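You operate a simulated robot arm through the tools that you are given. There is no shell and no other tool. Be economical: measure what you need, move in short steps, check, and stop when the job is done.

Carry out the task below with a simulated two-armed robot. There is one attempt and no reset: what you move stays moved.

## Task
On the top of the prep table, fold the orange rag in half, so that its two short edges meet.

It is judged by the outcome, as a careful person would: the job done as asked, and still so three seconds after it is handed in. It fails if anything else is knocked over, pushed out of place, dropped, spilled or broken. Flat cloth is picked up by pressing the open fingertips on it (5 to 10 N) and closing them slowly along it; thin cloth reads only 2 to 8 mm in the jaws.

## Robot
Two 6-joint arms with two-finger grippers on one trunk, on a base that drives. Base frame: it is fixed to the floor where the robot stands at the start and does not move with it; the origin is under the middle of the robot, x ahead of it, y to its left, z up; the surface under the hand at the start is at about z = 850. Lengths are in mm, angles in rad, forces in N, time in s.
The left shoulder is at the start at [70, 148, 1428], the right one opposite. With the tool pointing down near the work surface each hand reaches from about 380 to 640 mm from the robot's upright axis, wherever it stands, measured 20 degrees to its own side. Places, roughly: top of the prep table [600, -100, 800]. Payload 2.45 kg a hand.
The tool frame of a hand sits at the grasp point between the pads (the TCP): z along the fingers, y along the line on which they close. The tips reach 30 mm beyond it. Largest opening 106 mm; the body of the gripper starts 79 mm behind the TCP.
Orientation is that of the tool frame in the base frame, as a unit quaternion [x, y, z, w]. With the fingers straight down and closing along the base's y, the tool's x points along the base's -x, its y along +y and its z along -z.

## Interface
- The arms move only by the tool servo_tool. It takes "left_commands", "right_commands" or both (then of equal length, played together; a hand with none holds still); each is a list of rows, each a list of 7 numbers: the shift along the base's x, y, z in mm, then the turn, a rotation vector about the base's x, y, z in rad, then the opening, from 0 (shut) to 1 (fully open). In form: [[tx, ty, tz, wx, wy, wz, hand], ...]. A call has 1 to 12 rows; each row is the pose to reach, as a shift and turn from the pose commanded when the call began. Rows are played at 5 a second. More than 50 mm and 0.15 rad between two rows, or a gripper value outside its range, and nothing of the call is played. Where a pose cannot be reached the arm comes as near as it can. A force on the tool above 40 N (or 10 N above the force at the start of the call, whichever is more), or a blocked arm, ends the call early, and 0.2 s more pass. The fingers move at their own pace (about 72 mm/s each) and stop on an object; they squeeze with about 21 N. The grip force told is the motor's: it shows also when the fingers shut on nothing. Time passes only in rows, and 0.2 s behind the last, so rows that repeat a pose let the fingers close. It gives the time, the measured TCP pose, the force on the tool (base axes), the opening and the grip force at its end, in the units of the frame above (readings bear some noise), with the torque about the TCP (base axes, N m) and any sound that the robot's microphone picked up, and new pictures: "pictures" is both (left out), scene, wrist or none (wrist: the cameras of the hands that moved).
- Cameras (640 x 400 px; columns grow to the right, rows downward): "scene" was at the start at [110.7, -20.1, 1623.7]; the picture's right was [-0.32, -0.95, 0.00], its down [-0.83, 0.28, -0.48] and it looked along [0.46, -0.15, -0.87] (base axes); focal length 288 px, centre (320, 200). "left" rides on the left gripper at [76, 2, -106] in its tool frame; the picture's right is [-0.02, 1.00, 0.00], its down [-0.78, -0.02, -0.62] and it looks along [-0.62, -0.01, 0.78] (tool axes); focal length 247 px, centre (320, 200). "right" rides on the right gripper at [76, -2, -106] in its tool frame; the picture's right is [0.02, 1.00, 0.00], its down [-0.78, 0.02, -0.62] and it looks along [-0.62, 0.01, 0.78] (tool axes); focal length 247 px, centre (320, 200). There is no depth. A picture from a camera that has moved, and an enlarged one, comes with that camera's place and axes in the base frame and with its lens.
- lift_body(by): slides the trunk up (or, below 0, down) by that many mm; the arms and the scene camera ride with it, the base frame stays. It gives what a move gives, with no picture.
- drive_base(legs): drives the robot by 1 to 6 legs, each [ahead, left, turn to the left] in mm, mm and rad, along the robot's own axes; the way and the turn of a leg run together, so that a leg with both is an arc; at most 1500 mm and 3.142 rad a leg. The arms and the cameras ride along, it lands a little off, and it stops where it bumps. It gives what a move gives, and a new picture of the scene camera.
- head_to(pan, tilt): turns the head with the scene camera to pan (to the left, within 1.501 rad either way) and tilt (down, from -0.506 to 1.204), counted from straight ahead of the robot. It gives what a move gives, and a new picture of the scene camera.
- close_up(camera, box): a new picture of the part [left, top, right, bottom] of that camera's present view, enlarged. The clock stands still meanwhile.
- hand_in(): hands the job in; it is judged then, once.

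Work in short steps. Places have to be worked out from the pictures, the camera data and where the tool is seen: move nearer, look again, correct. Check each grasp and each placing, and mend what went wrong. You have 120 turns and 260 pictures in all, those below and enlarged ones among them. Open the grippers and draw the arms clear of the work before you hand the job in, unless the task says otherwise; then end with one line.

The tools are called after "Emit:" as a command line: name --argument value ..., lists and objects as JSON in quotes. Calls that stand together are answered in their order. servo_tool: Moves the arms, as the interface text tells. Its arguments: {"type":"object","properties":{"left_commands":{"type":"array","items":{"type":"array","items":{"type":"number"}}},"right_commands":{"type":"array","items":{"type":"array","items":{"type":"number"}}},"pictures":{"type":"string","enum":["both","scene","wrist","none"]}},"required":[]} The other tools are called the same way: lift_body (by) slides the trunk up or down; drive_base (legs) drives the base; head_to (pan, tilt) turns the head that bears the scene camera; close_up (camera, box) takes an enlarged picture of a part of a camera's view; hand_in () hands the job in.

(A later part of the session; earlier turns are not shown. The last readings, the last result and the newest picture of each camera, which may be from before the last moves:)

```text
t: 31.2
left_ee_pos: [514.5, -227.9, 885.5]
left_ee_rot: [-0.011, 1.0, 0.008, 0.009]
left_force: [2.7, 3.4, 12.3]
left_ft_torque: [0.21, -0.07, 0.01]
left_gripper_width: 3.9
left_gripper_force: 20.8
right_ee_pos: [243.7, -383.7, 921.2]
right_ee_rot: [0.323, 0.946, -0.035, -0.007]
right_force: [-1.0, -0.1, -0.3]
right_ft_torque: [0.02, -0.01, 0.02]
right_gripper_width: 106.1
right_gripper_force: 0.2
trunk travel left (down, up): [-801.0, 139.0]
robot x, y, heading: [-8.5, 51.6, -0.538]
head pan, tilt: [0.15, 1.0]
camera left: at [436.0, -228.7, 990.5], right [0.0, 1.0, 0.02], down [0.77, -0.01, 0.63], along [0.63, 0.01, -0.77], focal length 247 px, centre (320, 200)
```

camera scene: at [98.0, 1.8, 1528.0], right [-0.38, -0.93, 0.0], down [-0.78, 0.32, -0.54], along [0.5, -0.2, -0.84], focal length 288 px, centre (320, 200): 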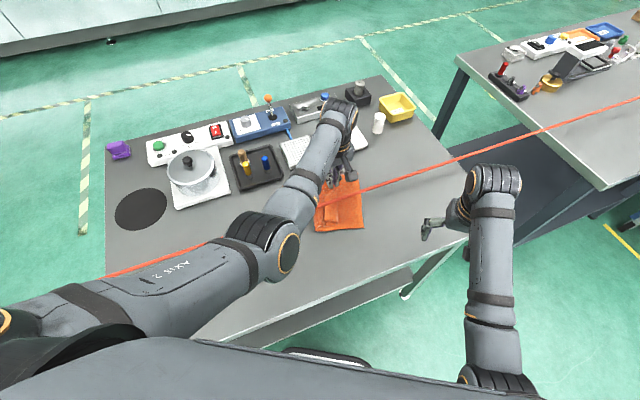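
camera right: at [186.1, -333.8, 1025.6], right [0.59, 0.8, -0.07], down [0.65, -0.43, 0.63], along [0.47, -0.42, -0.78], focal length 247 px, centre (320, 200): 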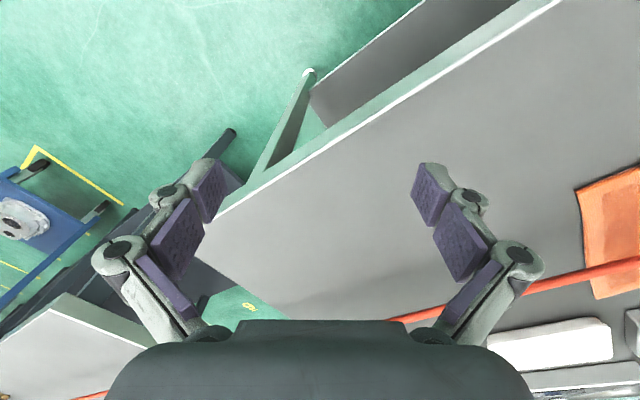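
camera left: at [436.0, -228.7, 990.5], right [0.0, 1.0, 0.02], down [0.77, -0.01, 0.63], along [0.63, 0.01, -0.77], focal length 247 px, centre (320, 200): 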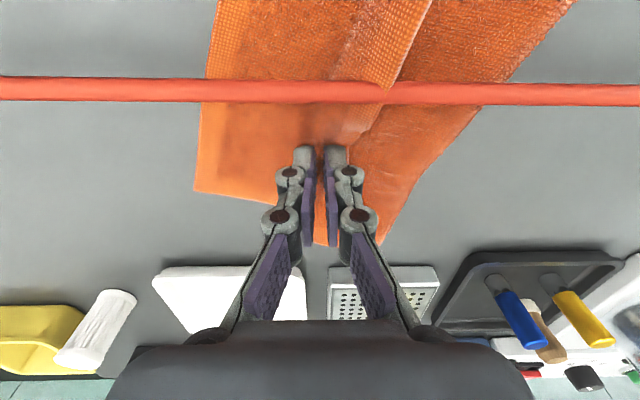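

Working it out, the rag slid and turned about 20°. Its bottom right edge now runs (376,−235)→(548,−301), with the fold near the middle line. I'll release here, rise clear, and look.

Emit:
servo_tool --left_commands '[[0, 0, 3, 0, 0, 0, 0.08], [0, 0, 3, 0, 0, 0, 0.16], [0, 0, 20, 0, 0, 0, 0.16], [0, 0, 50, 0, 0, 0, 0.16], [10, 30, 80, 0, 0, 0, 0.16], [10, 70, 95, 0, 0, 0, 0.16], [10, 110, 95, 0, 0, 0, 0.16], [10, 150, 95, 0, 0, 0, 0.16]]' --pictures "both"

Emit:
close_up --camera "scene" --box '[270, 140, 420, 250]'

```text
t: 33.0
left_ee_pos: [517.0, -96.6, 981.2]
left_ee_rot: [-0.001, 1.0, -0.001, 0.01]
left_force: [0.0, 1.0, 0.6]
left_ft_torque: [0.02, -0.02, -0.03]
left_gripper_width: 17.1
left_gripper_force: 0.1
left hand out of reach, approached as far as the arm can: row 4, 8
right_ee_pos: [243.8, -384.2, 919.4]
right_ee_rot: [0.323, 0.946, -0.035, -0.007]
right_force: [0.7, -0.4, 0.5]
right_ft_torque: [-0.01, -0.01, -0.03]
right_gripper_width: 106.0
right_gripper_force: 0.0
trunk travel left (down, up): [-801.0, 139.0]
robot x, y, heading: [-7.9, 50.4, -0.53]
head pan, tilt: [0.15, 1.0]
camera scene: at [97.9, 3.0, 1528.1], right [-0.38, -0.93, 0.0], down [-0.78, 0.32, -0.54], along [0.5, -0.21, -0.84], focal length 288 px, centre (320, 200)
camera left: at [438.7, -94.0, 1085.7], right [0.02, 1.0, 0.0], down [0.77, -0.01, 0.64], along [0.64, -0.01, -0.77], focal length 247 px, centre (320, 200)
```

scene: 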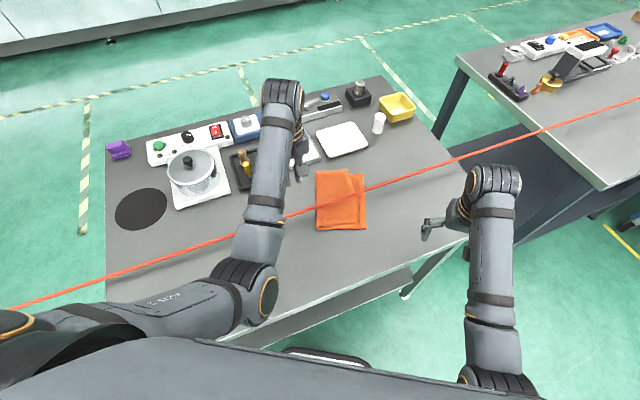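
left: 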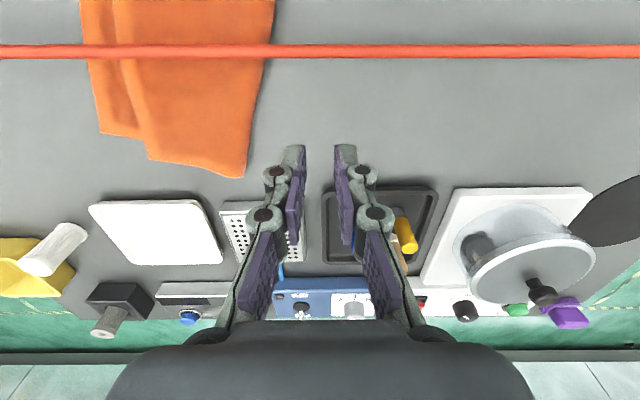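

```text
3.64 times, centred on (345, 195) of scene
camera zoom: at [97.9, 3.0, 1528.1], right [-0.38, -0.93, 0.0], down [-0.78, 0.32, -0.54], along [0.5, -0.21, -0.84], focal length 1048 px, centre (229, 218)
```

zoom: 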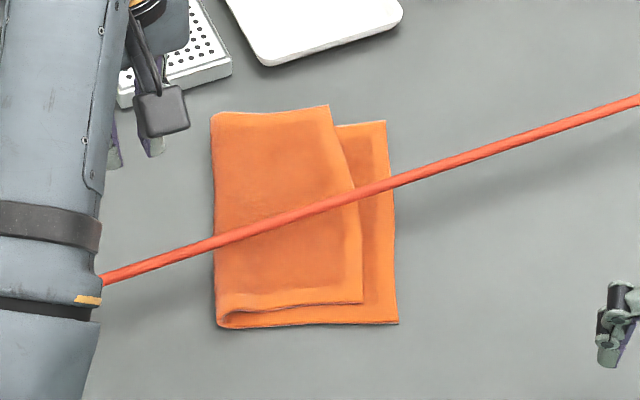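

It relaxed into a clean fold. The top edge is now only about 26 mm (near end) to 48 mm (far end) short of the bottom edge, which runs (372,−242)→(540,−318). To get comfortable reach for pulling the top edge over, I'll drive 80 mm to the right along the table.

Emit:
drive_base --legs '[[41, -69, 0]]'

```text
t: 34.1
left_ee_pos: [514.7, -175.2, 978.0]
left_ee_rot: [-0.003, 1.0, 0.002, 0.008]
left_force: [-0.2, -0.7, 1.2]
left_ft_torque: [-0.02, -0.04, 0.0]
left_gripper_width: 16.9
left_gripper_force: 0.0
right_ee_pos: [243.5, -465.6, 919.7]
right_ee_rot: [0.322, 0.946, -0.036, -0.007]
right_force: [1.1, 0.9, -0.3]
right_ft_torque: [-0.02, -0.02, 0.02]
right_gripper_width: 106.0
right_gripper_force: 0.1
trunk travel left (down, up): [-801.0, 139.0]
robot x, y, heading: [-9.2, -26.8, -0.538]
head pan, tilt: [0.15, 1.0]
camera scene: at [97.4, -76.9, 1528.1], right [-0.38, -0.93, 0.0], down [-0.78, 0.32, -0.54], along [0.5, -0.2, -0.84], focal length 288 px, centre (320, 200)
```

scene: 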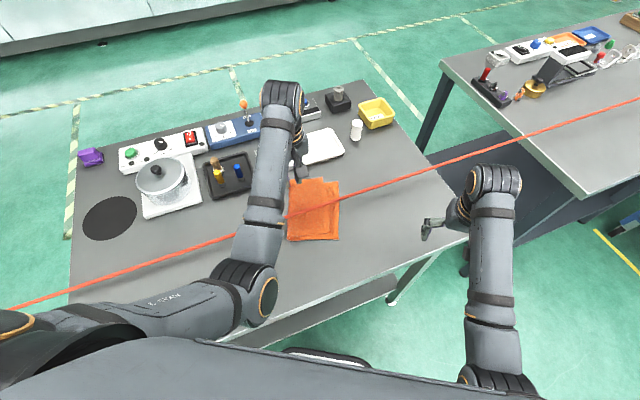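

Next, the left hand hovers over the top layer's far-right part at about (546, −240), yawed so the jaws close across the edge.

Emit:
servo_tool --left_commands '[[10, -20, -10, 0, 0, -0.14, 0.16], [20, -40, -25, 0, 0, -0.28, 0.2], [31, -65, -45, 0, 0, -0.4, 0.22], [31, -65, -60, 0, 0, -0.4, 0.22]]' --pictures "wrist"

Emit:
close_up --camera "scene" --box '[260, 130, 380, 260]'

```text
t: 35.1
left_ee_pos: [547.0, -240.2, 917.9]
left_ee_rot: [0.197, 0.98, 0.0, 0.009]
left_force: [-0.3, 1.3, 0.3]
left_ft_torque: [-0.02, -0.04, -0.02]
left_gripper_width: 23.2
left_gripper_force: 0.0
right_ee_pos: [244.7, -466.2, 919.3]
right_ee_rot: [0.323, 0.946, -0.035, -0.007]
right_force: [-0.6, 0.6, 0.8]
right_ft_torque: [-0.02, 0.04, 0.01]
right_gripper_width: 106.0
right_gripper_force: 0.2
trunk travel left (down, up): [-801.0, 139.0]
robot x, y, heading: [-2.4, -26.0, -0.539]
head pan, tilt: [0.15, 1.0]
camera left: at [475.6, -208.0, 1022.7], right [0.41, 0.91, 0.0], down [0.71, -0.32, 0.63], along [0.58, -0.26, -0.77], focal length 247 px, centre (320, 200)
```

left: 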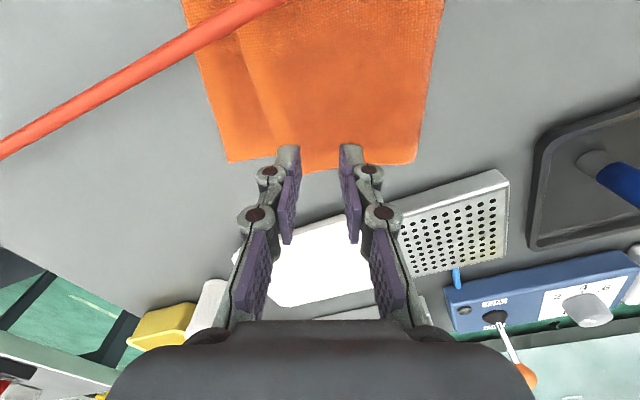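

```text
3.08 times, centred on (320, 195) of scene
camera zoom: at [97.6, -77.3, 1528.1], right [-0.38, -0.93, 0.0], down [-0.78, 0.32, -0.54], along [0.5, -0.2, -0.84], focal length 887 px, centre (320, 215)
```

zoom: 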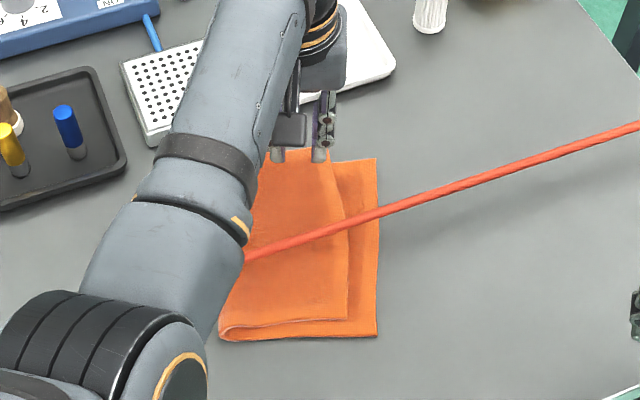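

From the wrist view, the top edge passes about 30 mm right of the hand. I'll shift 8 mm toward it and go down to a light press.

Emit:
servo_tool --left_commands '[[-3, -8, -10, 0, 0, 0, 0.22], [-3, -8, -22, 0, 0, 0, 0.22], [-3, -8, -28, 0, 0, 0, 0.22], [-3, -8, -31, 0, 0, 0, 0.22], [-3, -8, -33, 0, 0, 0, 0.22]]' --pictures "wrist"

```text
t: 36.3
left_ee_pos: [544.1, -247.9, 886.4]
left_ee_rot: [0.197, 0.98, 0.0, 0.008]
left_force: [-0.4, 1.0, 6.1]
left_ft_torque: [0.02, 0.0, 0.02]
left_gripper_width: 23.2
left_gripper_force: 0.0
right_ee_pos: [242.8, -464.4, 919.4]
right_ee_rot: [0.322, 0.946, -0.035, -0.006]
right_force: [-0.8, -0.1, -0.1]
right_ft_torque: [-0.01, -0.01, -0.01]
right_gripper_width: 106.2
right_gripper_force: 0.0
trunk travel left (down, up): [-801.0, 139.0]
robot x, y, heading: [-3.9, -29.4, -0.533]
head pan, tilt: [0.15, 1.0]
camera left: at [472.0, -216.1, 990.5], right [0.4, 0.91, 0.0], down [0.7, -0.31, 0.64], along [0.58, -0.25, -0.77], focal length 247 px, centre (320, 200)
```

left: 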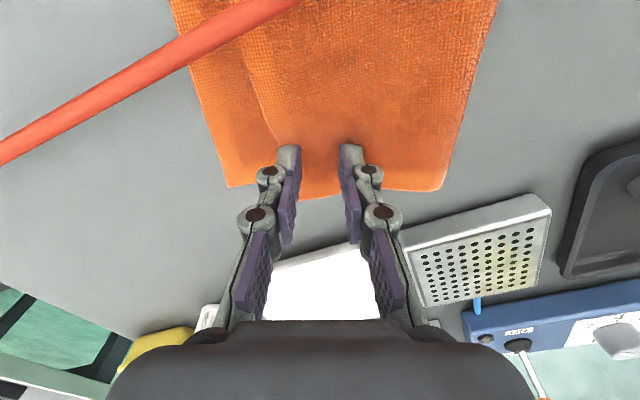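

The press reads 6 N, which is good. I'll close slowly on the top layer.

Emit:
servo_tool --left_commands '[[0, 0, 0, 0, 0, 0, 0.18], [0, 0, 0, 0, 0, 0, 0.14], [0, 0, 0, 0, 0, 0, 0.1], [0, 0, 0, 0, 0, 0, 0.06], [0, 0, 0, 0, 0, 0, 0.03], [0, 0, 0, 0, 0, 0, 0], [0, 0, 0, 0, 0, 0, 0]]' --pictures "wrist"

```text
t: 37.9
left_ee_pos: [543.3, -248.7, 885.5]
left_ee_rot: [0.197, 0.98, 0.0, 0.009]
left_force: [0.8, -1.0, 8.7]
left_ft_torque: [0.01, 0.02, -0.02]
left_gripper_width: 4.8
left_gripper_force: 20.6
right_ee_pos: [244.3, -465.5, 919.6]
right_ee_rot: [0.322, 0.946, -0.034, -0.008]
right_force: [-0.5, -0.4, -0.2]
right_ft_torque: [0.0, 0.01, -0.01]
right_gripper_width: 106.0
right_gripper_force: 0.0
trunk travel left (down, up): [-801.0, 139.0]
robot x, y, heading: [-9.4, -27.2, -0.537]
head pan, tilt: [0.15, 1.0]
camera left: at [471.6, -216.1, 990.2], right [0.41, 0.91, 0.0], down [0.71, -0.32, 0.63], along [0.58, -0.25, -0.77], focal length 247 px, centre (320, 200)
```

left: 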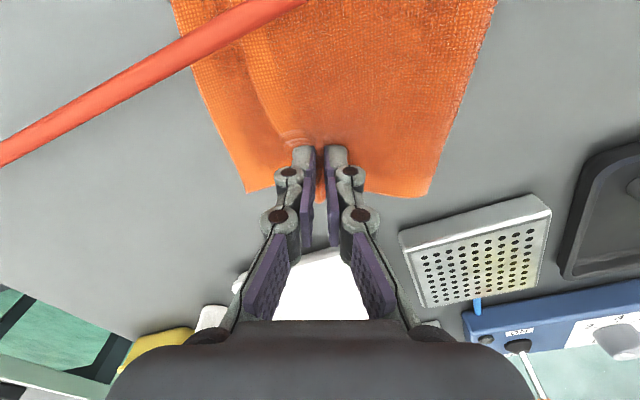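

The jaws read 4.8 mm, though both layers drew in slightly. I'll lift 16 mm to see whether only the top layer comes up.

Emit:
servo_tool --left_commands '[[0, 0, 8, 0, 0, 0, 0], [0, 0, 16, 0, 0, 0, 0], [0, 0, 16, 0, 0, 0, 0]]' --pictures "wrist"

Emit:
close_up --camera "scene" --box '[280, 150, 380, 250]'

```text
t: 38.7
left_ee_pos: [543.2, -248.5, 901.1]
left_ee_rot: [0.197, 0.98, 0.001, 0.009]
left_force: [1.2, -0.2, 0.1]
left_ft_torque: [0.01, -0.01, 0.01]
left_gripper_width: 4.5
left_gripper_force: 20.8
right_ee_pos: [243.5, -464.7, 918.8]
right_ee_rot: [0.322, 0.946, -0.033, -0.007]
right_force: [0.4, -0.2, 1.0]
right_ft_torque: [0.02, -0.01, -0.04]
right_gripper_width: 105.9
right_gripper_force: 0.0
trunk travel left (down, up): [-801.0, 139.0]
robot x, y, heading: [-12.0, -28.6, -0.538]
head pan, tilt: [0.15, 1.0]
camera left: at [472.1, -216.6, 1005.6], right [0.41, 0.91, 0.0], down [0.71, -0.32, 0.63], along [0.58, -0.25, -0.77], focal length 247 px, centre (320, 200)
```

left: 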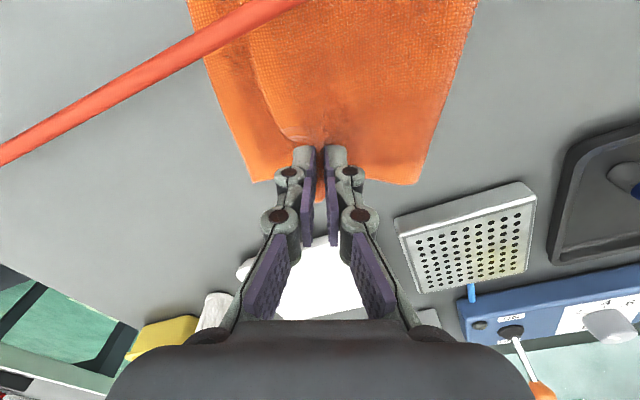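

```text
4.00 times, centred on (330, 200) of scene
camera zoom: at [97.7, -78.8, 1528.0], right [-0.38, -0.93, 0.0], down [-0.78, 0.32, -0.54], along [0.5, -0.2, -0.84], focal length 1153 px, centre (280, 200)
```

zoom: 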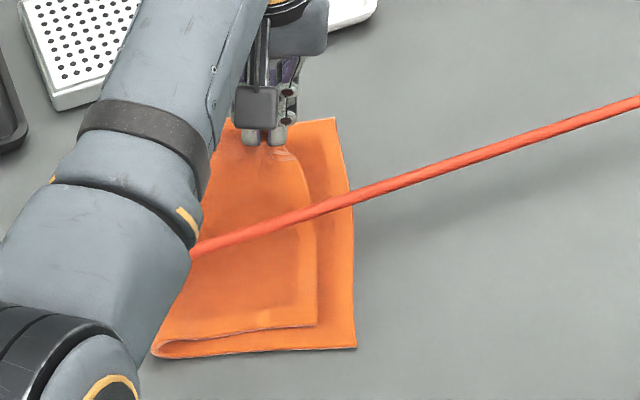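

Only the top layer is held and the bottom stays flat. I'll pull it toward the bottom corner by about (−30, −36) and watch the bottom layer for drag.

Emit:
servo_tool --left_commands '[[-6, -7, 0, 0, 0, 0, 0], [-12, -14, 0, 0, 0, 0, 0], [-18, -21, 0, 0, 0, 0, 0], [-24, -28, 0, 0, 0, 0, 0], [-30, -36, 0, 0, 0, 0, 0], [-30, -36, -4, 0, 0, 0, 0]]' --pictures "wrist"

Emit:
close_up --camera "scene" --box '[280, 150, 380, 250]'

```text
t: 40.1
left_ee_pos: [527.8, -268.1, 892.9]
left_ee_rot: [0.188, 0.982, 0.013, 0.013]
left_force: [0.0, 1.4, 0.4]
left_ft_torque: [0.0, 0.02, -0.02]
left_gripper_width: 4.3
left_gripper_force: 21.3
right_ee_pos: [244.1, -465.6, 919.0]
right_ee_rot: [0.323, 0.946, -0.034, -0.007]
right_force: [0.5, 0.2, 0.6]
right_ft_torque: [0.0, 0.01, -0.01]
right_gripper_width: 105.9
right_gripper_force: 0.0
trunk travel left (down, up): [-801.0, 139.0]
robot x, y, heading: [-7.2, -29.5, -0.544]
head pan, tilt: [0.15, 1.0]
camera left: at [454.1, -240.2, 997.0], right [0.39, 0.92, 0.03], down [0.7, -0.32, 0.64], along [0.6, -0.23, -0.77], focal length 247 px, centre (320, 200)
```

left: 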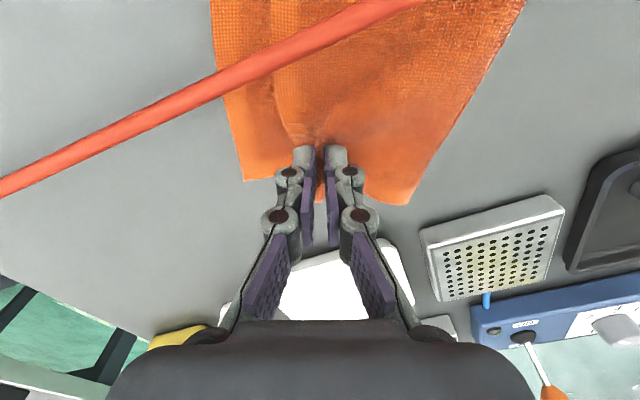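

```text
4.00 times, centred on (330, 200) of scene
camera zoom: at [97.6, -78.7, 1528.0], right [-0.38, -0.93, 0.0], down [-0.78, 0.32, -0.54], along [0.5, -0.2, -0.84], focal length 1153 px, centre (280, 200)
```

zoom: 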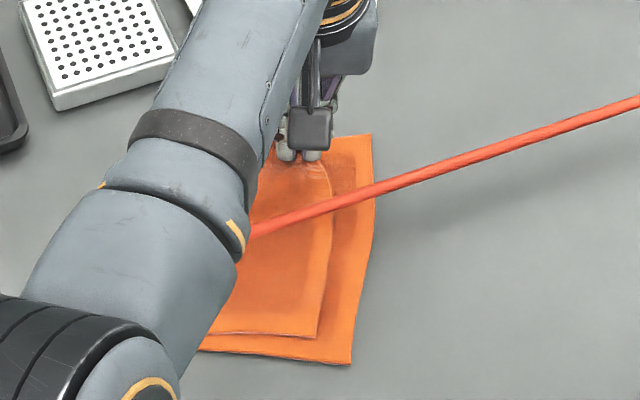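

The bottom layer came along at the far end, so friction between the layers matters. The remaining gap is now fairly even at about 25–30 mm, plus about 19 mm along the edge. I'll lift a little more to unload the bottom layer and use a small base shift for the rest, since the arm itself lags inward here.

Emit:
servo_tool --left_commands '[[0, 0, 6, 0, 0, 0, 0], [0, 0, 14, 0, 0, 0, 0], [0, 0, 14, 0, 0, 0, 0]]' --pictures "none"

Emit:
drive_base --legs '[[-10, -32, 0]]'

Emit:
close_up --camera "scene" --box '[270, 140, 370, 240]'

```text
t: 40.9
left_ee_pos: [529.4, -267.7, 909.2]
left_ee_rot: [0.184, 0.983, 0.014, 0.015]
left_force: [0.6, -0.2, 0.0]
left_ft_torque: [0.03, 0.01, 0.0]
left_gripper_width: 4.5
left_gripper_force: 21.2
right_ee_pos: [243.6, -465.6, 918.9]
right_ee_rot: [0.322, 0.946, -0.034, -0.007]
right_force: [0.1, 0.9, 0.2]
right_ft_torque: [0.02, 0.03, -0.01]
right_gripper_width: 106.0
right_gripper_force: 0.1
trunk travel left (down, up): [-801.0, 139.0]
robot x, y, heading: [-10.9, -29.0, -0.539]
head pan, tilt: [0.15, 1.0]
```

```text
t: 41.7
left_ee_pos: [507.7, -288.0, 907.8]
left_ee_rot: [0.185, 0.982, 0.012, 0.014]
left_force: [-0.1, 0.8, -0.6]
left_ft_torque: [-0.03, 0.05, -0.03]
left_gripper_width: 4.8
left_gripper_force: 20.9
right_ee_pos: [222.8, -485.2, 919.3]
right_ee_rot: [0.322, 0.946, -0.036, -0.008]
right_force: [0.8, 0.5, 0.0]
right_ft_torque: [-0.02, 0.08, -0.01]
right_gripper_width: 105.9
right_gripper_force: 0.1
trunk travel left (down, up): [-801.0, 139.0]
robot x, y, heading: [-32.1, -49.7, -0.542]
head pan, tilt: [0.15, 1.0]
camera scene: at [77.6, -96.8, 1527.8], right [-0.38, -0.93, 0.0], down [-0.78, 0.32, -0.54], along [0.5, -0.21, -0.84], focal length 288 px, centre (320, 200)
```

scene: 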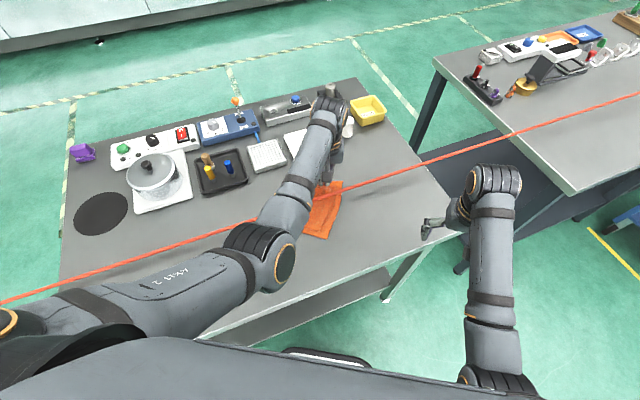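

```text
4.00 times, centred on (320, 190) of scene
camera zoom: at [77.6, -96.8, 1527.8], right [-0.38, -0.93, 0.0], down [-0.78, 0.32, -0.54], along [0.5, -0.21, -0.84], focal length 1153 px, centre (320, 240)
```

zoom: 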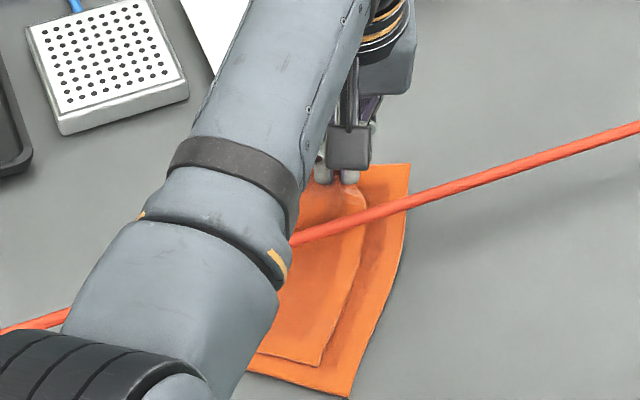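

The whole rag drags along as one piece, because the cord keeps my pull too low to act as a proper folding arc. Better plan: drag the rag out from under the cord toward me, turning its short edges to face the robot, then finish the fold with both hands in free space. I'll lower and release first.

Emit:
servo_tool --left_commands '[[0, 0, -10, 0, 0, 0, 0], [0, 0, -18, 0, 0, 0, 0], [0, 0, -18, 0, 0, 0, 0.1], [0, 0, -18, 0, 0, 0, 0.2], [0, 0, 10, 0, 0, 0, 0.2], [0, 5, 45, 0, 0, 0, 0.2], [20, 40, 60, 0, 0, 0, 0.2], [40, 80, 60, 0, 0, 0, 0.2], [60, 120, 60, 0, 0, 0, 0.2], [60, 160, 60, 0, 0, 0, 0.2], [60, 200, 60, 0, 0, 0, 0.2]]' --pictures "scene"

Emit:
close_up --camera "scene" --box '[250, 140, 400, 260]'

```text
t: 44.1
left_ee_pos: [568.3, -88.1, 968.3]
left_ee_rot: [0.187, 0.982, 0.013, 0.014]
left_force: [0.9, 0.7, -1.0]
left_ft_torque: [-0.01, 0.05, -0.02]
left_gripper_width: 21.4
left_gripper_force: 0.1
right_ee_pos: [219.7, -485.9, 920.2]
right_ee_rot: [0.322, 0.946, -0.035, -0.007]
right_force: [-0.3, -0.1, 0.4]
right_ft_torque: [-0.04, -0.02, 0.0]
right_gripper_width: 106.0
right_gripper_force: 0.0
trunk travel left (down, up): [-801.0, 139.0]
robot x, y, heading: [-29.8, -48.0, -0.534]
head pan, tilt: [0.15, 1.0]
camera scene: at [73.1, -98.1, 1528.1], right [-0.38, -0.93, 0.0], down [-0.78, 0.32, -0.54], along [0.5, -0.21, -0.84], focal length 288 px, centre (320, 200)
```

scene: 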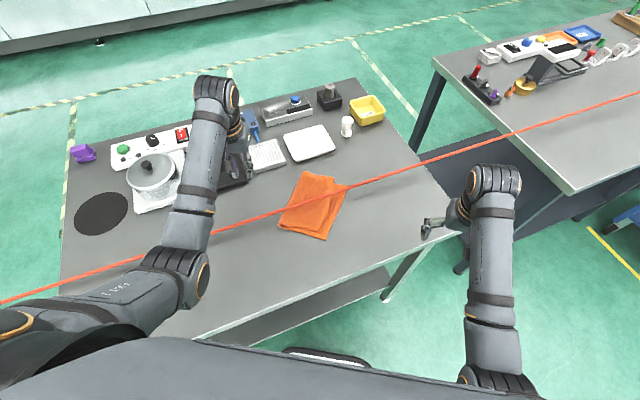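

```text
3.33 times, centred on (325, 200) of scene
camera zoom: at [73.1, -98.1, 1528.1], right [-0.38, -0.93, 0.0], down [-0.78, 0.32, -0.54], along [0.5, -0.21, -0.84], focal length 961 px, centre (303, 200)
```

zoom: 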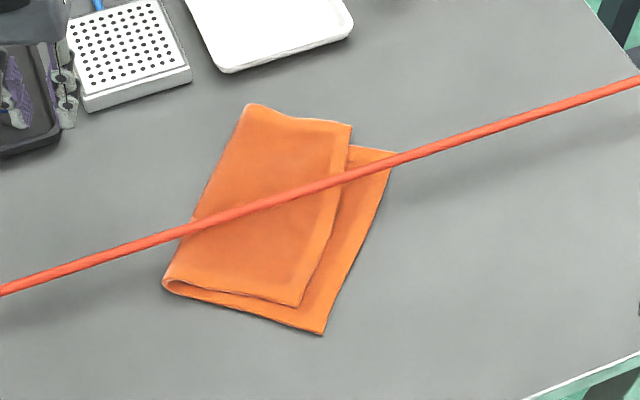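

The rag lies at about 45° now, with its open edge running (356,−234)→(490,−361). The right hand, with the robot facing straight and standing further back, suits pulling it toward me. I'll raise the trunk so the hands clear everything, back off, then turn to face ahead.

Emit:
lift_body --by 100

Emit:
drive_base --legs '[[-64, -49, 0], [0, 0, 0.534]]'

Emit:
head_to --pan -0.35 --tilt 1.0

```text
t: 45.5
left_ee_pos: [567.6, -90.8, 1067.1]
left_ee_rot: [0.186, 0.982, 0.013, 0.014]
left_force: [0.0, -0.3, 0.3]
left_ft_torque: [0.02, 0.01, -0.01]
left_gripper_width: 21.4
left_gripper_force: 0.2
right_ee_pos: [220.3, -487.9, 1019.5]
right_ee_rot: [0.321, 0.946, -0.035, -0.007]
right_force: [0.2, -0.3, -0.1]
right_ft_torque: [-0.03, 0.0, -0.03]
right_gripper_width: 105.9
right_gripper_force: 0.1
trunk travel left (down, up): [-901.0, 39.0]
robot x, y, heading: [-31.8, -46.8, -0.538]
head pan, tilt: [0.15, 1.0]
```

```text
t: 48.0
left_ee_pos: [423.8, 212.6, 1069.6]
left_ee_rot: [-0.081, 0.997, 0.017, 0.012]
left_force: [-0.1, 0.9, -0.7]
left_ft_torque: [-0.02, 0.03, -0.01]
left_gripper_width: 21.3
left_gripper_force: 0.0
right_ee_pos: [326.1, -307.0, 1020.2]
right_ee_rot: [0.06, 0.998, -0.035, 0.002]
right_force: [-0.9, 0.1, 0.1]
right_ft_torque: [0.03, -0.03, 0.0]
right_gripper_width: 106.0
right_gripper_force: 0.0
trunk travel left (down, up): [-901.0, 39.0]
robot x, y, heading: [-112.0, -56.3, -0.006]
head pan, tilt: [0.15, 1.0]
camera scene: at [3.1, -48.4, 1628.1], right [0.15, -0.99, 0.0], down [-0.83, -0.12, -0.54], along [0.53, 0.08, -0.84], focal length 288 px, centre (320, 200)
```

scene: 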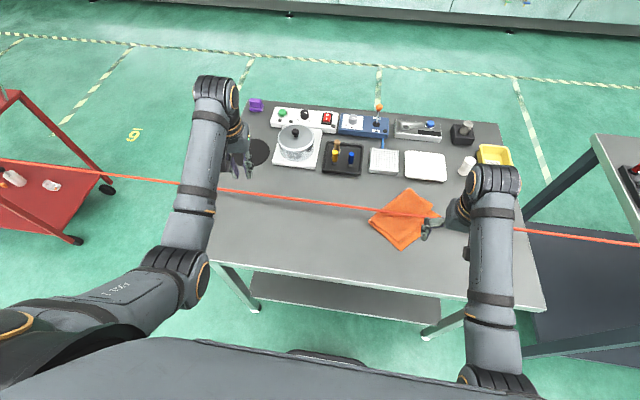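

```text
t: 48.9
left_ee_pos: [423.8, 214.0, 1068.2]
left_ee_rot: [-0.081, 0.997, 0.016, 0.011]
left_force: [0.3, -0.2, -0.6]
left_ft_torque: [0.02, -0.04, 0.02]
left_gripper_width: 21.0
left_gripper_force: 0.0
right_ee_pos: [328.2, -306.8, 1018.9]
right_ee_rot: [0.06, 0.998, -0.036, 0.002]
right_force: [-0.9, 0.1, -0.2]
right_ft_torque: [0.0, -0.01, -0.03]
right_gripper_width: 105.9
right_gripper_force: 0.1
trunk travel left (down, up): [-901.0, 39.0]
robot x, y, heading: [-113.9, -58.0, -0.003]
head pan, tilt: [-0.351, 1.0]
camera scene: at [0.5, -81.8, 1628.0], right [-0.34, -0.94, 0.0], down [-0.79, 0.29, -0.54], along [0.51, -0.19, -0.84], focal length 288 px, centre (320, 200)
```

scene: 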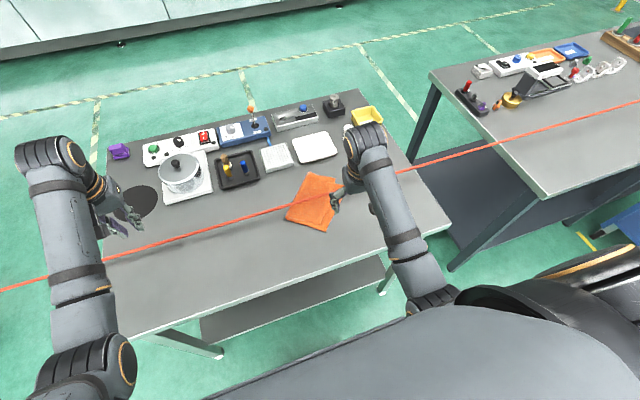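

The right hand is at (328, −307). I'll bring it over the exposed bottom strip at about (426, −278), yaw it to close across the edge, and stop at z≈925, which still clears the cord.

Emit:
servo_tool --right_commands '[[20, 5, -15, 0.02, 0, -0.13, 0.6], [40, 12, -35, 0.04, 0, -0.26, 0.4], [60, 18, -55, 0.06, 0, -0.39, 0.2], [80, 24, -75, 0.07, 0, -0.52, 0.16], [98, 29, -93, 0.07, 0, -0.64, 0.16], [98, 29, -93, 0.07, 0, -0.64, 0.16]]' --pictures "both"

```text
t: 50.3
left_ee_pos: [422.7, 213.4, 1069.3]
left_ee_rot: [-0.08, 0.997, 0.017, 0.012]
left_force: [-0.7, 0.3, -1.1]
left_ft_torque: [-0.03, 0.01, 0.02]
left_gripper_width: 21.3
left_gripper_force: 0.1
right_ee_pos: [424.9, -276.2, 926.1]
right_ee_rot: [0.371, 0.928, 0.0, -0.011]
right_force: [-0.6, 0.1, 0.2]
right_ft_torque: [0.05, -0.02, -0.02]
right_gripper_width: 16.8
right_gripper_force: 0.0
trunk travel left (down, up): [-901.0, 39.0]
robot x, y, heading: [-111.2, -56.9, 0.002]
head pan, tilt: [-0.351, 1.0]
camera scene: at [-0.5, -82.2, 1628.1], right [-0.34, -0.94, 0.0], down [-0.79, 0.29, -0.54], along [0.51, -0.19, -0.84], focal length 288 px, centre (320, 200)
camera right: at [370.3, -227.4, 1034.2], right [0.67, 0.74, -0.01], down [0.59, -0.53, 0.61], along [0.44, -0.41, -0.8], focal length 247 px, centre (320, 200)
```

scene: 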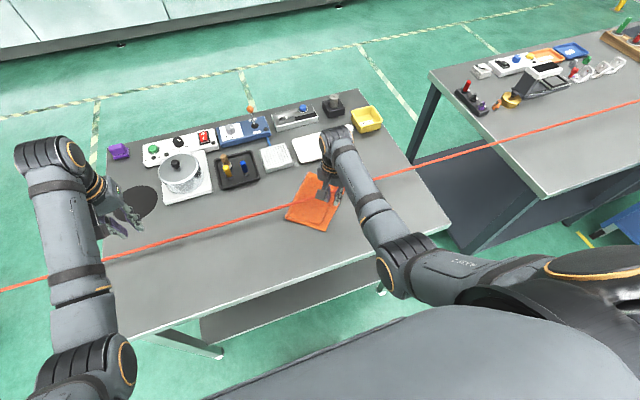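
right: 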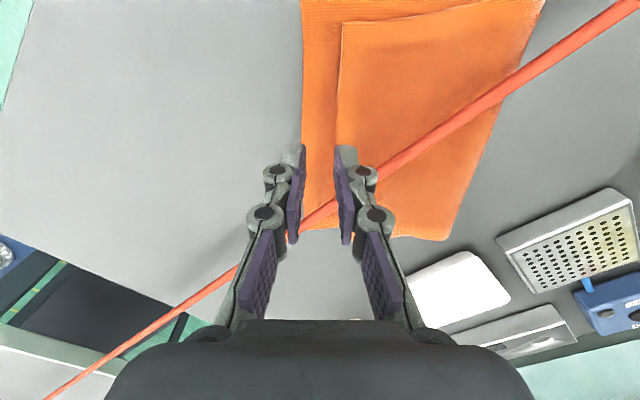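

The fingers come close to the cord's line here, so I'll shift about 20 mm along the strip toward me, to (410, −262), and descend to a light press.

Emit:
servo_tool --right_commands '[[-8, 7, 0, 0, 0, 0, 0.16], [-15, 14, -12, 0, 0, 0, 0.16], [-15, 14, -28, 0, 0, 0, 0.16], [-15, 14, -38, 0, 0, 0, 0.16], [-15, 14, -42, 0, 0, 0, 0.16], [-15, 14, -44, 0, 0, 0, 0.16]]' --pictures "wrist"

```text
t: 51.7
left_ee_pos: [423.4, 213.0, 1068.8]
left_ee_rot: [-0.08, 0.997, 0.017, 0.012]
left_force: [-0.5, -0.6, -0.1]
left_ft_torque: [-0.01, -0.04, -0.03]
left_gripper_width: 21.1
left_gripper_force: 0.0
right_ee_pos: [410.3, -261.8, 885.0]
right_ee_rot: [0.37, 0.929, 0.001, -0.008]
right_force: [2.0, 0.0, 11.5]
right_ft_torque: [0.12, -0.17, 0.03]
right_gripper_width: 16.8
right_gripper_force: 0.1
trunk travel left (down, up): [-901.0, 39.0]
robot x, y, heading: [-112.2, -62.6, -0.005]
head pan, tilt: [-0.351, 1.0]
camera right: at [355.4, -213.3, 992.3], right [0.67, 0.74, 0.0], down [0.59, -0.53, 0.61], along [0.45, -0.41, -0.79], focal length 247 px, centre (320, 200)
```

right: 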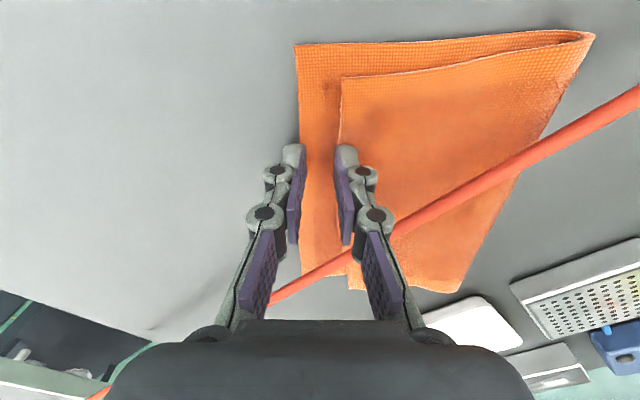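

The fingers straddle the exposed strip, one at the outer edge and one at the top layer's edge. I'll close slowly.

Emit:
servo_tool --right_commands '[[0, 0, 0, 0, 0, 0, 0.13], [0, 0, 0, 0, 0, 0, 0.1], [0, 0, 0, 0, 0, 0, 0.07], [0, 0, 0, 0, 0, 0, 0.04], [0, 0, 0, 0, 0, 0, 0], [0, 0, 0, 0, 0, 0, 0], [0, 0, 6, 0, 0, 0, 0]]' --pictures "wrist"

```text
t: 53.3
left_ee_pos: [423.7, 211.6, 1069.0]
left_ee_rot: [-0.081, 0.997, 0.017, 0.012]
left_force: [0.0, 0.3, 0.1]
left_ft_torque: [0.0, 0.02, 0.0]
left_gripper_width: 21.3
left_gripper_force: 0.1
right_ee_pos: [410.5, -263.4, 888.0]
right_ee_rot: [0.37, 0.929, 0.0, -0.012]
right_force: [-0.3, 0.3, -0.4]
right_ft_torque: [0.0, -0.03, 0.03]
right_gripper_width: 0.1
right_gripper_force: 21.1
trunk travel left (down, up): [-901.0, 39.0]
robot x, y, heading: [-114.1, -58.9, -0.003]
head pan, tilt: [-0.351, 1.0]
camera right: at [355.2, -214.2, 996.2], right [0.67, 0.74, -0.01], down [0.59, -0.53, 0.6], along [0.44, -0.41, -0.8], focal length 247 px, centre (320, 200)
```

right: 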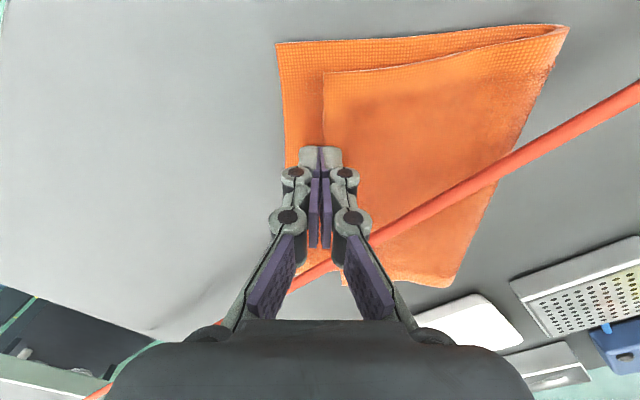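

It missed: the second finger rode on the top layer. I'll open to only about 11 mm, shift 9 mm back so both fingers sit on the bottom strip, and press again.

Emit:
servo_tool --right_commands '[[0, 0, 12, 0, 0, 0, 0.1], [-6, -7, 12, 0, 0, 0, 0.1], [-6, -7, 2, 0, 0, 0, 0.1], [-6, -7, -4, 0, 0, 0, 0.1], [-6, -7, -8, 0, 0, 0, 0.1], [-6, -7, -10, 0, 0, 0, 0.1]]' --pictures "wrist"

```text
t: 54.7
left_ee_pos: [420.8, 214.2, 1070.0]
left_ee_rot: [-0.081, 0.996, 0.016, 0.013]
left_force: [-0.3, -0.1, 0.1]
left_ft_torque: [0.02, 0.0, -0.01]
left_gripper_width: 21.2
left_gripper_force: 0.1
right_ee_pos: [405.8, -268.4, 883.6]
right_ee_rot: [0.37, 0.929, 0.002, -0.007]
right_force: [3.2, -0.1, 25.7]
right_ft_torque: [0.22, -0.28, -0.01]
right_gripper_width: 10.3
right_gripper_force: 0.2
trunk travel left (down, up): [-901.0, 39.0]
robot x, y, heading: [-111.7, -59.9, 0.001]
head pan, tilt: [-0.351, 1.0]
camera right: at [349.3, -219.5, 990.3], right [0.67, 0.74, 0.0], down [0.59, -0.53, 0.61], along [0.45, -0.41, -0.79], focal length 247 px, centre (320, 200)
```

right: 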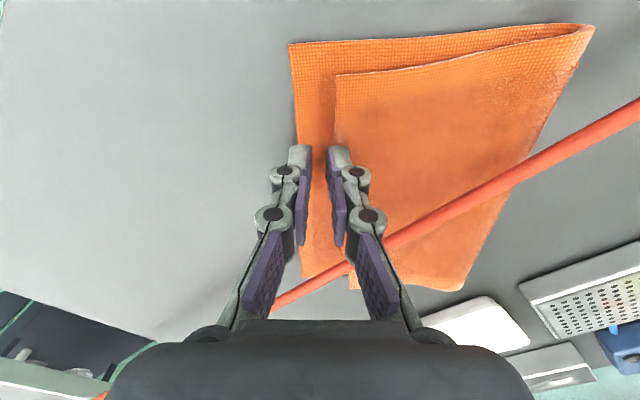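

25 N is too much, so I'll ease up about 2 mm and close.

Emit:
servo_tool --right_commands '[[0, 0, 1.5, 0, 0, 0, 0.1], [0, 0, 1.5, 0, 0, 0, 0.08], [0, 0, 1.5, 0, 0, 0, 0.06], [0, 0, 1.5, 0, 0, 0, 0.04], [0, 0, 1.5, 0, 0, 0, 0.02], [0, 0, 1.5, 0, 0, 0, 0], [0, 0, 1.5, 0, 0, 0, 0]]' --pictures "wrist"

```text
t: 56.3
left_ee_pos: [422.4, 215.0, 1069.1]
left_ee_rot: [-0.081, 0.997, 0.015, 0.011]
left_force: [-0.4, -0.4, 0.1]
left_ft_torque: [0.0, -0.02, 0.01]
left_gripper_width: 21.5
left_gripper_force: 0.1
right_ee_pos: [403.6, -269.2, 880.6]
right_ee_rot: [0.37, 0.929, 0.0, -0.01]
right_force: [5.5, 3.9, 24.5]
right_ft_torque: [0.26, -0.3, -0.02]
right_gripper_width: 0.1
right_gripper_force: 21.2
trunk travel left (down, up): [-901.0, 39.0]
robot x, y, heading: [-114.1, -58.3, -0.002]
head pan, tilt: [-0.351, 1.0]
camera right: at [348.3, -218.7, 989.6], right [0.67, 0.74, -0.01], down [0.59, -0.53, 0.61], along [0.45, -0.41, -0.79], focal length 247 px, centre (320, 200)
```

right: 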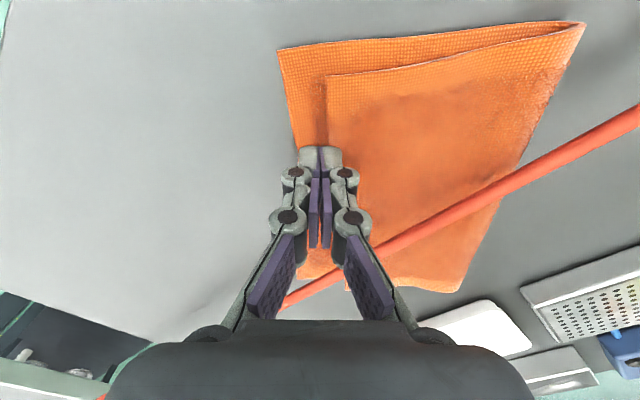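

Nothing pinched, but the closed tips are pressed on the strip. I'll try dragging the rag by pressure alone: 30 mm toward me, slightly lighter.

Emit:
servo_tool --right_commands '[[0, 0, 0.5, 0, 0, 0, 0], [-8, 0, 0.5, 0, 0, 0, 0], [-16, 0, 0.5, 0, 0, 0, 0], [-24, 0, 0.5, 0, 0, 0, 0], [-32, 0, 0.5, 0, 0, 0, 0], [-40, 0, 0.5, 0, 0, 0, 0]]' --pictures "wrist"

```text
t: 57.7
left_ee_pos: [422.3, 212.9, 1070.2]
left_ee_rot: [-0.081, 0.997, 0.016, 0.012]
left_force: [0.2, 1.0, 0.4]
left_ft_torque: [-0.06, 0.01, 0.03]
left_gripper_width: 21.5
left_gripper_force: 0.0
right_ee_pos: [363.4, -268.8, 882.7]
right_ee_rot: [0.37, 0.929, 0.0, -0.01]
right_force: [6.4, 0.2, 22.0]
right_ft_torque: [0.07, -0.22, -0.01]
right_gripper_width: 0.0
right_gripper_force: 20.8
trunk travel left (down, up): [-901.0, 39.0]
robot x, y, heading: [-113.5, -58.3, -0.0]
head pan, tilt: [-0.351, 1.0]
camera right: at [308.3, -219.7, 989.8], right [0.67, 0.74, -0.01], down [0.59, -0.53, 0.61], along [0.45, -0.41, -0.79], focal length 247 px, centre (320, 200)
```

right: 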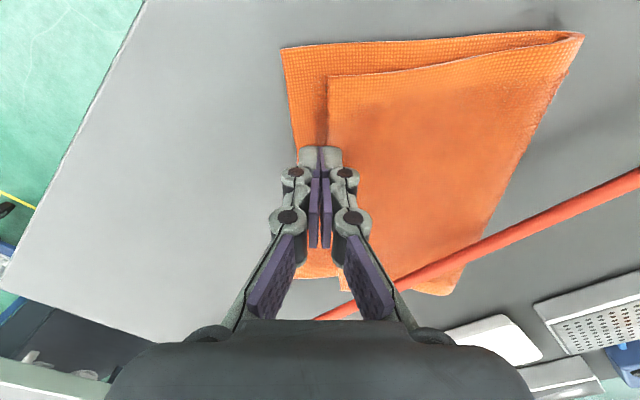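

Pressure dragging carries the whole rag 1:1. Next I'll rotate the rag by turning the pressed fingertips clockwise while continuing to pull.

Emit:
servo_tool --right_commands '[[-3, 0, 0, 0, 0, -0.1, 0], [-6, 0, 0, 0, 0, -0.2, 0], [-9, 0, 0, 0, 0, -0.3, 0], [-12, 0, 0, 0, 0, -0.4, 0], [-15, 0, 0, 0, 0, -0.5, 0], [-18, 0, 0, 0, 0, -0.6, 0], [-21, 0, 0, 0, 0, -0.7, 0], [-21, 0, 0, 0, 0, -0.75, 0]]' --pictures "both"

```text
t: 59.5
left_ee_pos: [421.8, 215.4, 1068.4]
left_ee_rot: [-0.081, 0.997, 0.016, 0.012]
left_force: [0.7, -0.4, -0.6]
left_ft_torque: [0.01, 0.0, 0.0]
left_gripper_width: 21.0
left_gripper_force: 0.1
right_ee_pos: [342.7, -268.1, 881.1]
right_ee_rot: [0.685, 0.728, 0.005, -0.009]
right_force: [7.0, 3.0, 24.1]
right_ft_torque: [0.08, -0.32, 0.06]
right_gripper_width: 0.0
right_gripper_force: 21.4
trunk travel left (down, up): [-901.0, 39.0]
robot x, y, heading: [-112.6, -62.3, -0.002]
head pan, tilt: [-0.351, 1.0]
camera scene: at [-2.0, -79.6, 1628.3], right [-0.34, -0.94, 0.0], down [-0.79, 0.29, -0.54], along [0.51, -0.19, -0.84], focal length 288 px, centre (320, 200)
camera right: at [336.3, -195.8, 989.7], right [1.0, 0.08, -0.01], down [0.07, -0.79, 0.61], along [0.05, -0.6, -0.8], focal length 247 px, centre (320, 200)
```

scene: 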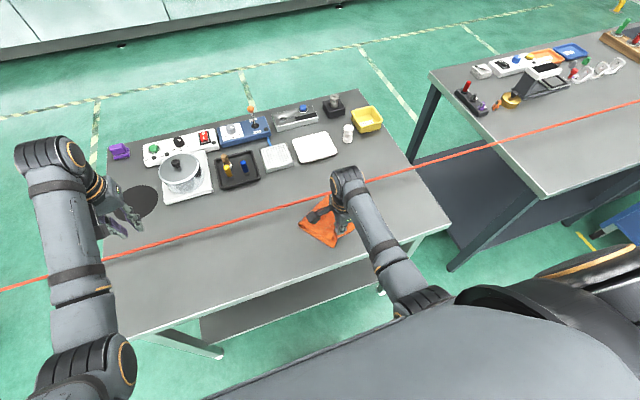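
right: 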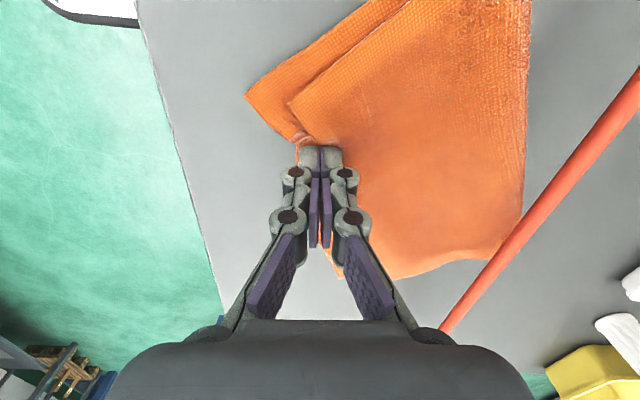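

The tips mostly twisted in place, but the rag is nearly clear of the cord. I'll lift off and look at its shape.

Emit:
servo_tool --right_commands '[[0, 0, 20, 0, 0, 0, 0], [-10, -20, 50, 0, 0, 0.1, 0], [-10, -60, 70, 0, 0, 0.25, 0], [-10, -100, 80, 0, 0, 0.4, 0], [-10, -140, 80, 0, 0, 0.4, 0]]' --pictures "none"

Emit:
close_up --camera "scene" --box '[250, 160, 410, 290]'

```text
t: 60.7
left_ee_pos: [423.2, 211.0, 1069.1]
left_ee_rot: [-0.08, 0.997, 0.018, 0.011]
left_force: [-0.1, -0.6, -0.3]
left_ft_torque: [0.04, 0.0, 0.02]
left_gripper_width: 21.3
left_gripper_force: 0.0
right_ee_pos: [332.2, -412.1, 959.1]
right_ee_rot: [0.526, 0.851, 0.002, -0.011]
right_force: [0.0, 1.2, 0.1]
right_ft_torque: [-0.01, 0.0, 0.01]
right_gripper_width: 0.0
right_gripper_force: 21.1
trunk travel left (down, up): [-901.0, 39.0]
robot x, y, heading: [-114.7, -59.3, -0.004]
head pan, tilt: [-0.351, 1.0]
```

```text
3.08 times, centred on (330, 225) of scene
camera zoom: at [-0.5, -83.7, 1628.1], right [-0.34, -0.94, 0.0], down [-0.79, 0.29, -0.54], along [0.51, -0.19, -0.84], focal length 887 px, centre (289, 123)
```

zoom: 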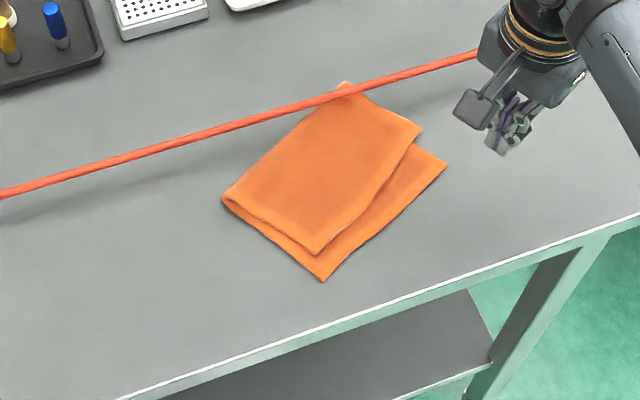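

The rag is almost clear of the cord now. Its bottom edge runs (296,−227)→(369,−392) and the top edge (323,−233)→(417,−387), so the gap is 22 mm at one end and 46 mm at the other. I'll shift the robot right so both hands face it: the left will hold the bottom strip down while the right pulls the top corner over.

Emit:
drive_base --legs '[[-20, -240, 0]]'

Emit:
head_to --pan 0.0 --tilt 1.05

```text
t: 62.5
left_ee_pos: [404.1, -25.3, 1068.0]
left_ee_rot: [-0.08, 0.997, 0.015, 0.011]
left_force: [-1.2, 0.8, -0.3]
left_ft_torque: [0.0, 0.01, 0.03]
left_gripper_width: 21.4
left_gripper_force: 0.1
right_ee_pos: [313.1, -647.2, 959.7]
right_ee_rot: [0.527, 0.85, 0.001, -0.01]
right_force: [0.9, 0.5, 0.3]
right_ft_torque: [-0.02, -0.01, 0.03]
right_gripper_width: 0.2
right_gripper_force: 20.7
trunk travel left (down, up): [-901.0, 39.0]
robot x, y, heading: [-136.2, -296.1, -0.0]
head pan, tilt: [-0.351, 1.0]
camera scene: at [-19.6, -318.5, 1628.0], right [-0.35, -0.94, 0.0], down [-0.79, 0.29, -0.54], along [0.51, -0.19, -0.84], focal length 288 px, centre (320, 200)
```

scene: 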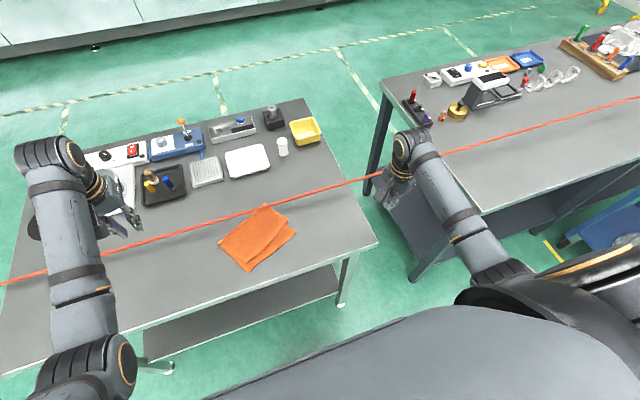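

```text
t: 63.4
left_ee_pos: [403.2, -25.7, 1068.7]
left_ee_rot: [-0.081, 0.997, 0.018, 0.011]
left_force: [0.6, -0.3, 0.6]
left_ft_torque: [0.04, 0.02, 0.01]
left_gripper_width: 21.3
left_gripper_force: 0.1
right_ee_pos: [312.3, -650.5, 958.9]
right_ee_rot: [0.527, 0.85, 0.003, -0.011]
right_force: [0.1, -0.1, -0.2]
right_ft_torque: [0.0, -0.02, -0.05]
right_gripper_width: 0.0
right_gripper_force: 21.3
trunk travel left (down, up): [-901.0, 39.0]
robot x, y, heading: [-136.1, -296.0, -0.001]
head pan, tilt: [0.0, 1.051]
camera scene: at [-18.8, -298.2, 1624.6], right [0.0, -1.0, 0.0], down [-0.87, 0.0, -0.5], along [0.5, 0.0, -0.87], focal length 288 px, centre (320, 200)
```

scene: 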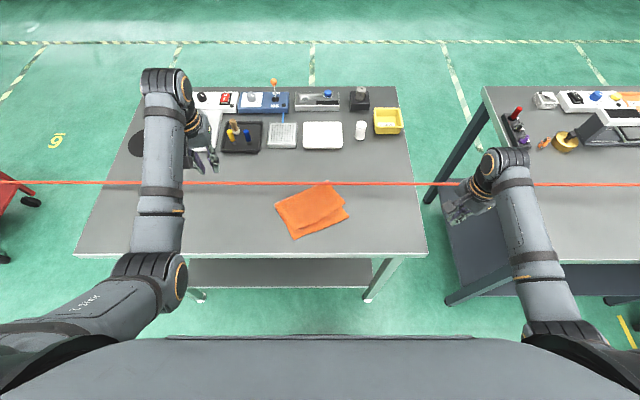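

I'll zoom in on the rag for precise coordinates.

Emit:
close_up --camera "scene" --box '[260, 170, 370, 245]'

```text
5.33 times, centred on (315, 208) of scene
camera zoom: at [-18.8, -298.2, 1624.6], right [0.0, -1.0, 0.0], down [-0.87, 0.0, -0.5], along [0.5, 0.0, -0.87], focal length 1538 px, centre (347, 160)
```

zoom: 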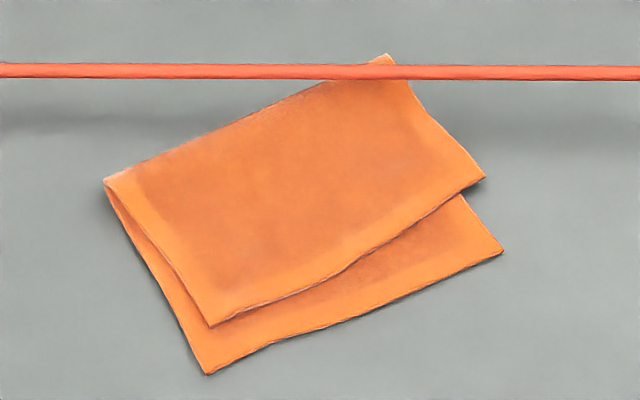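

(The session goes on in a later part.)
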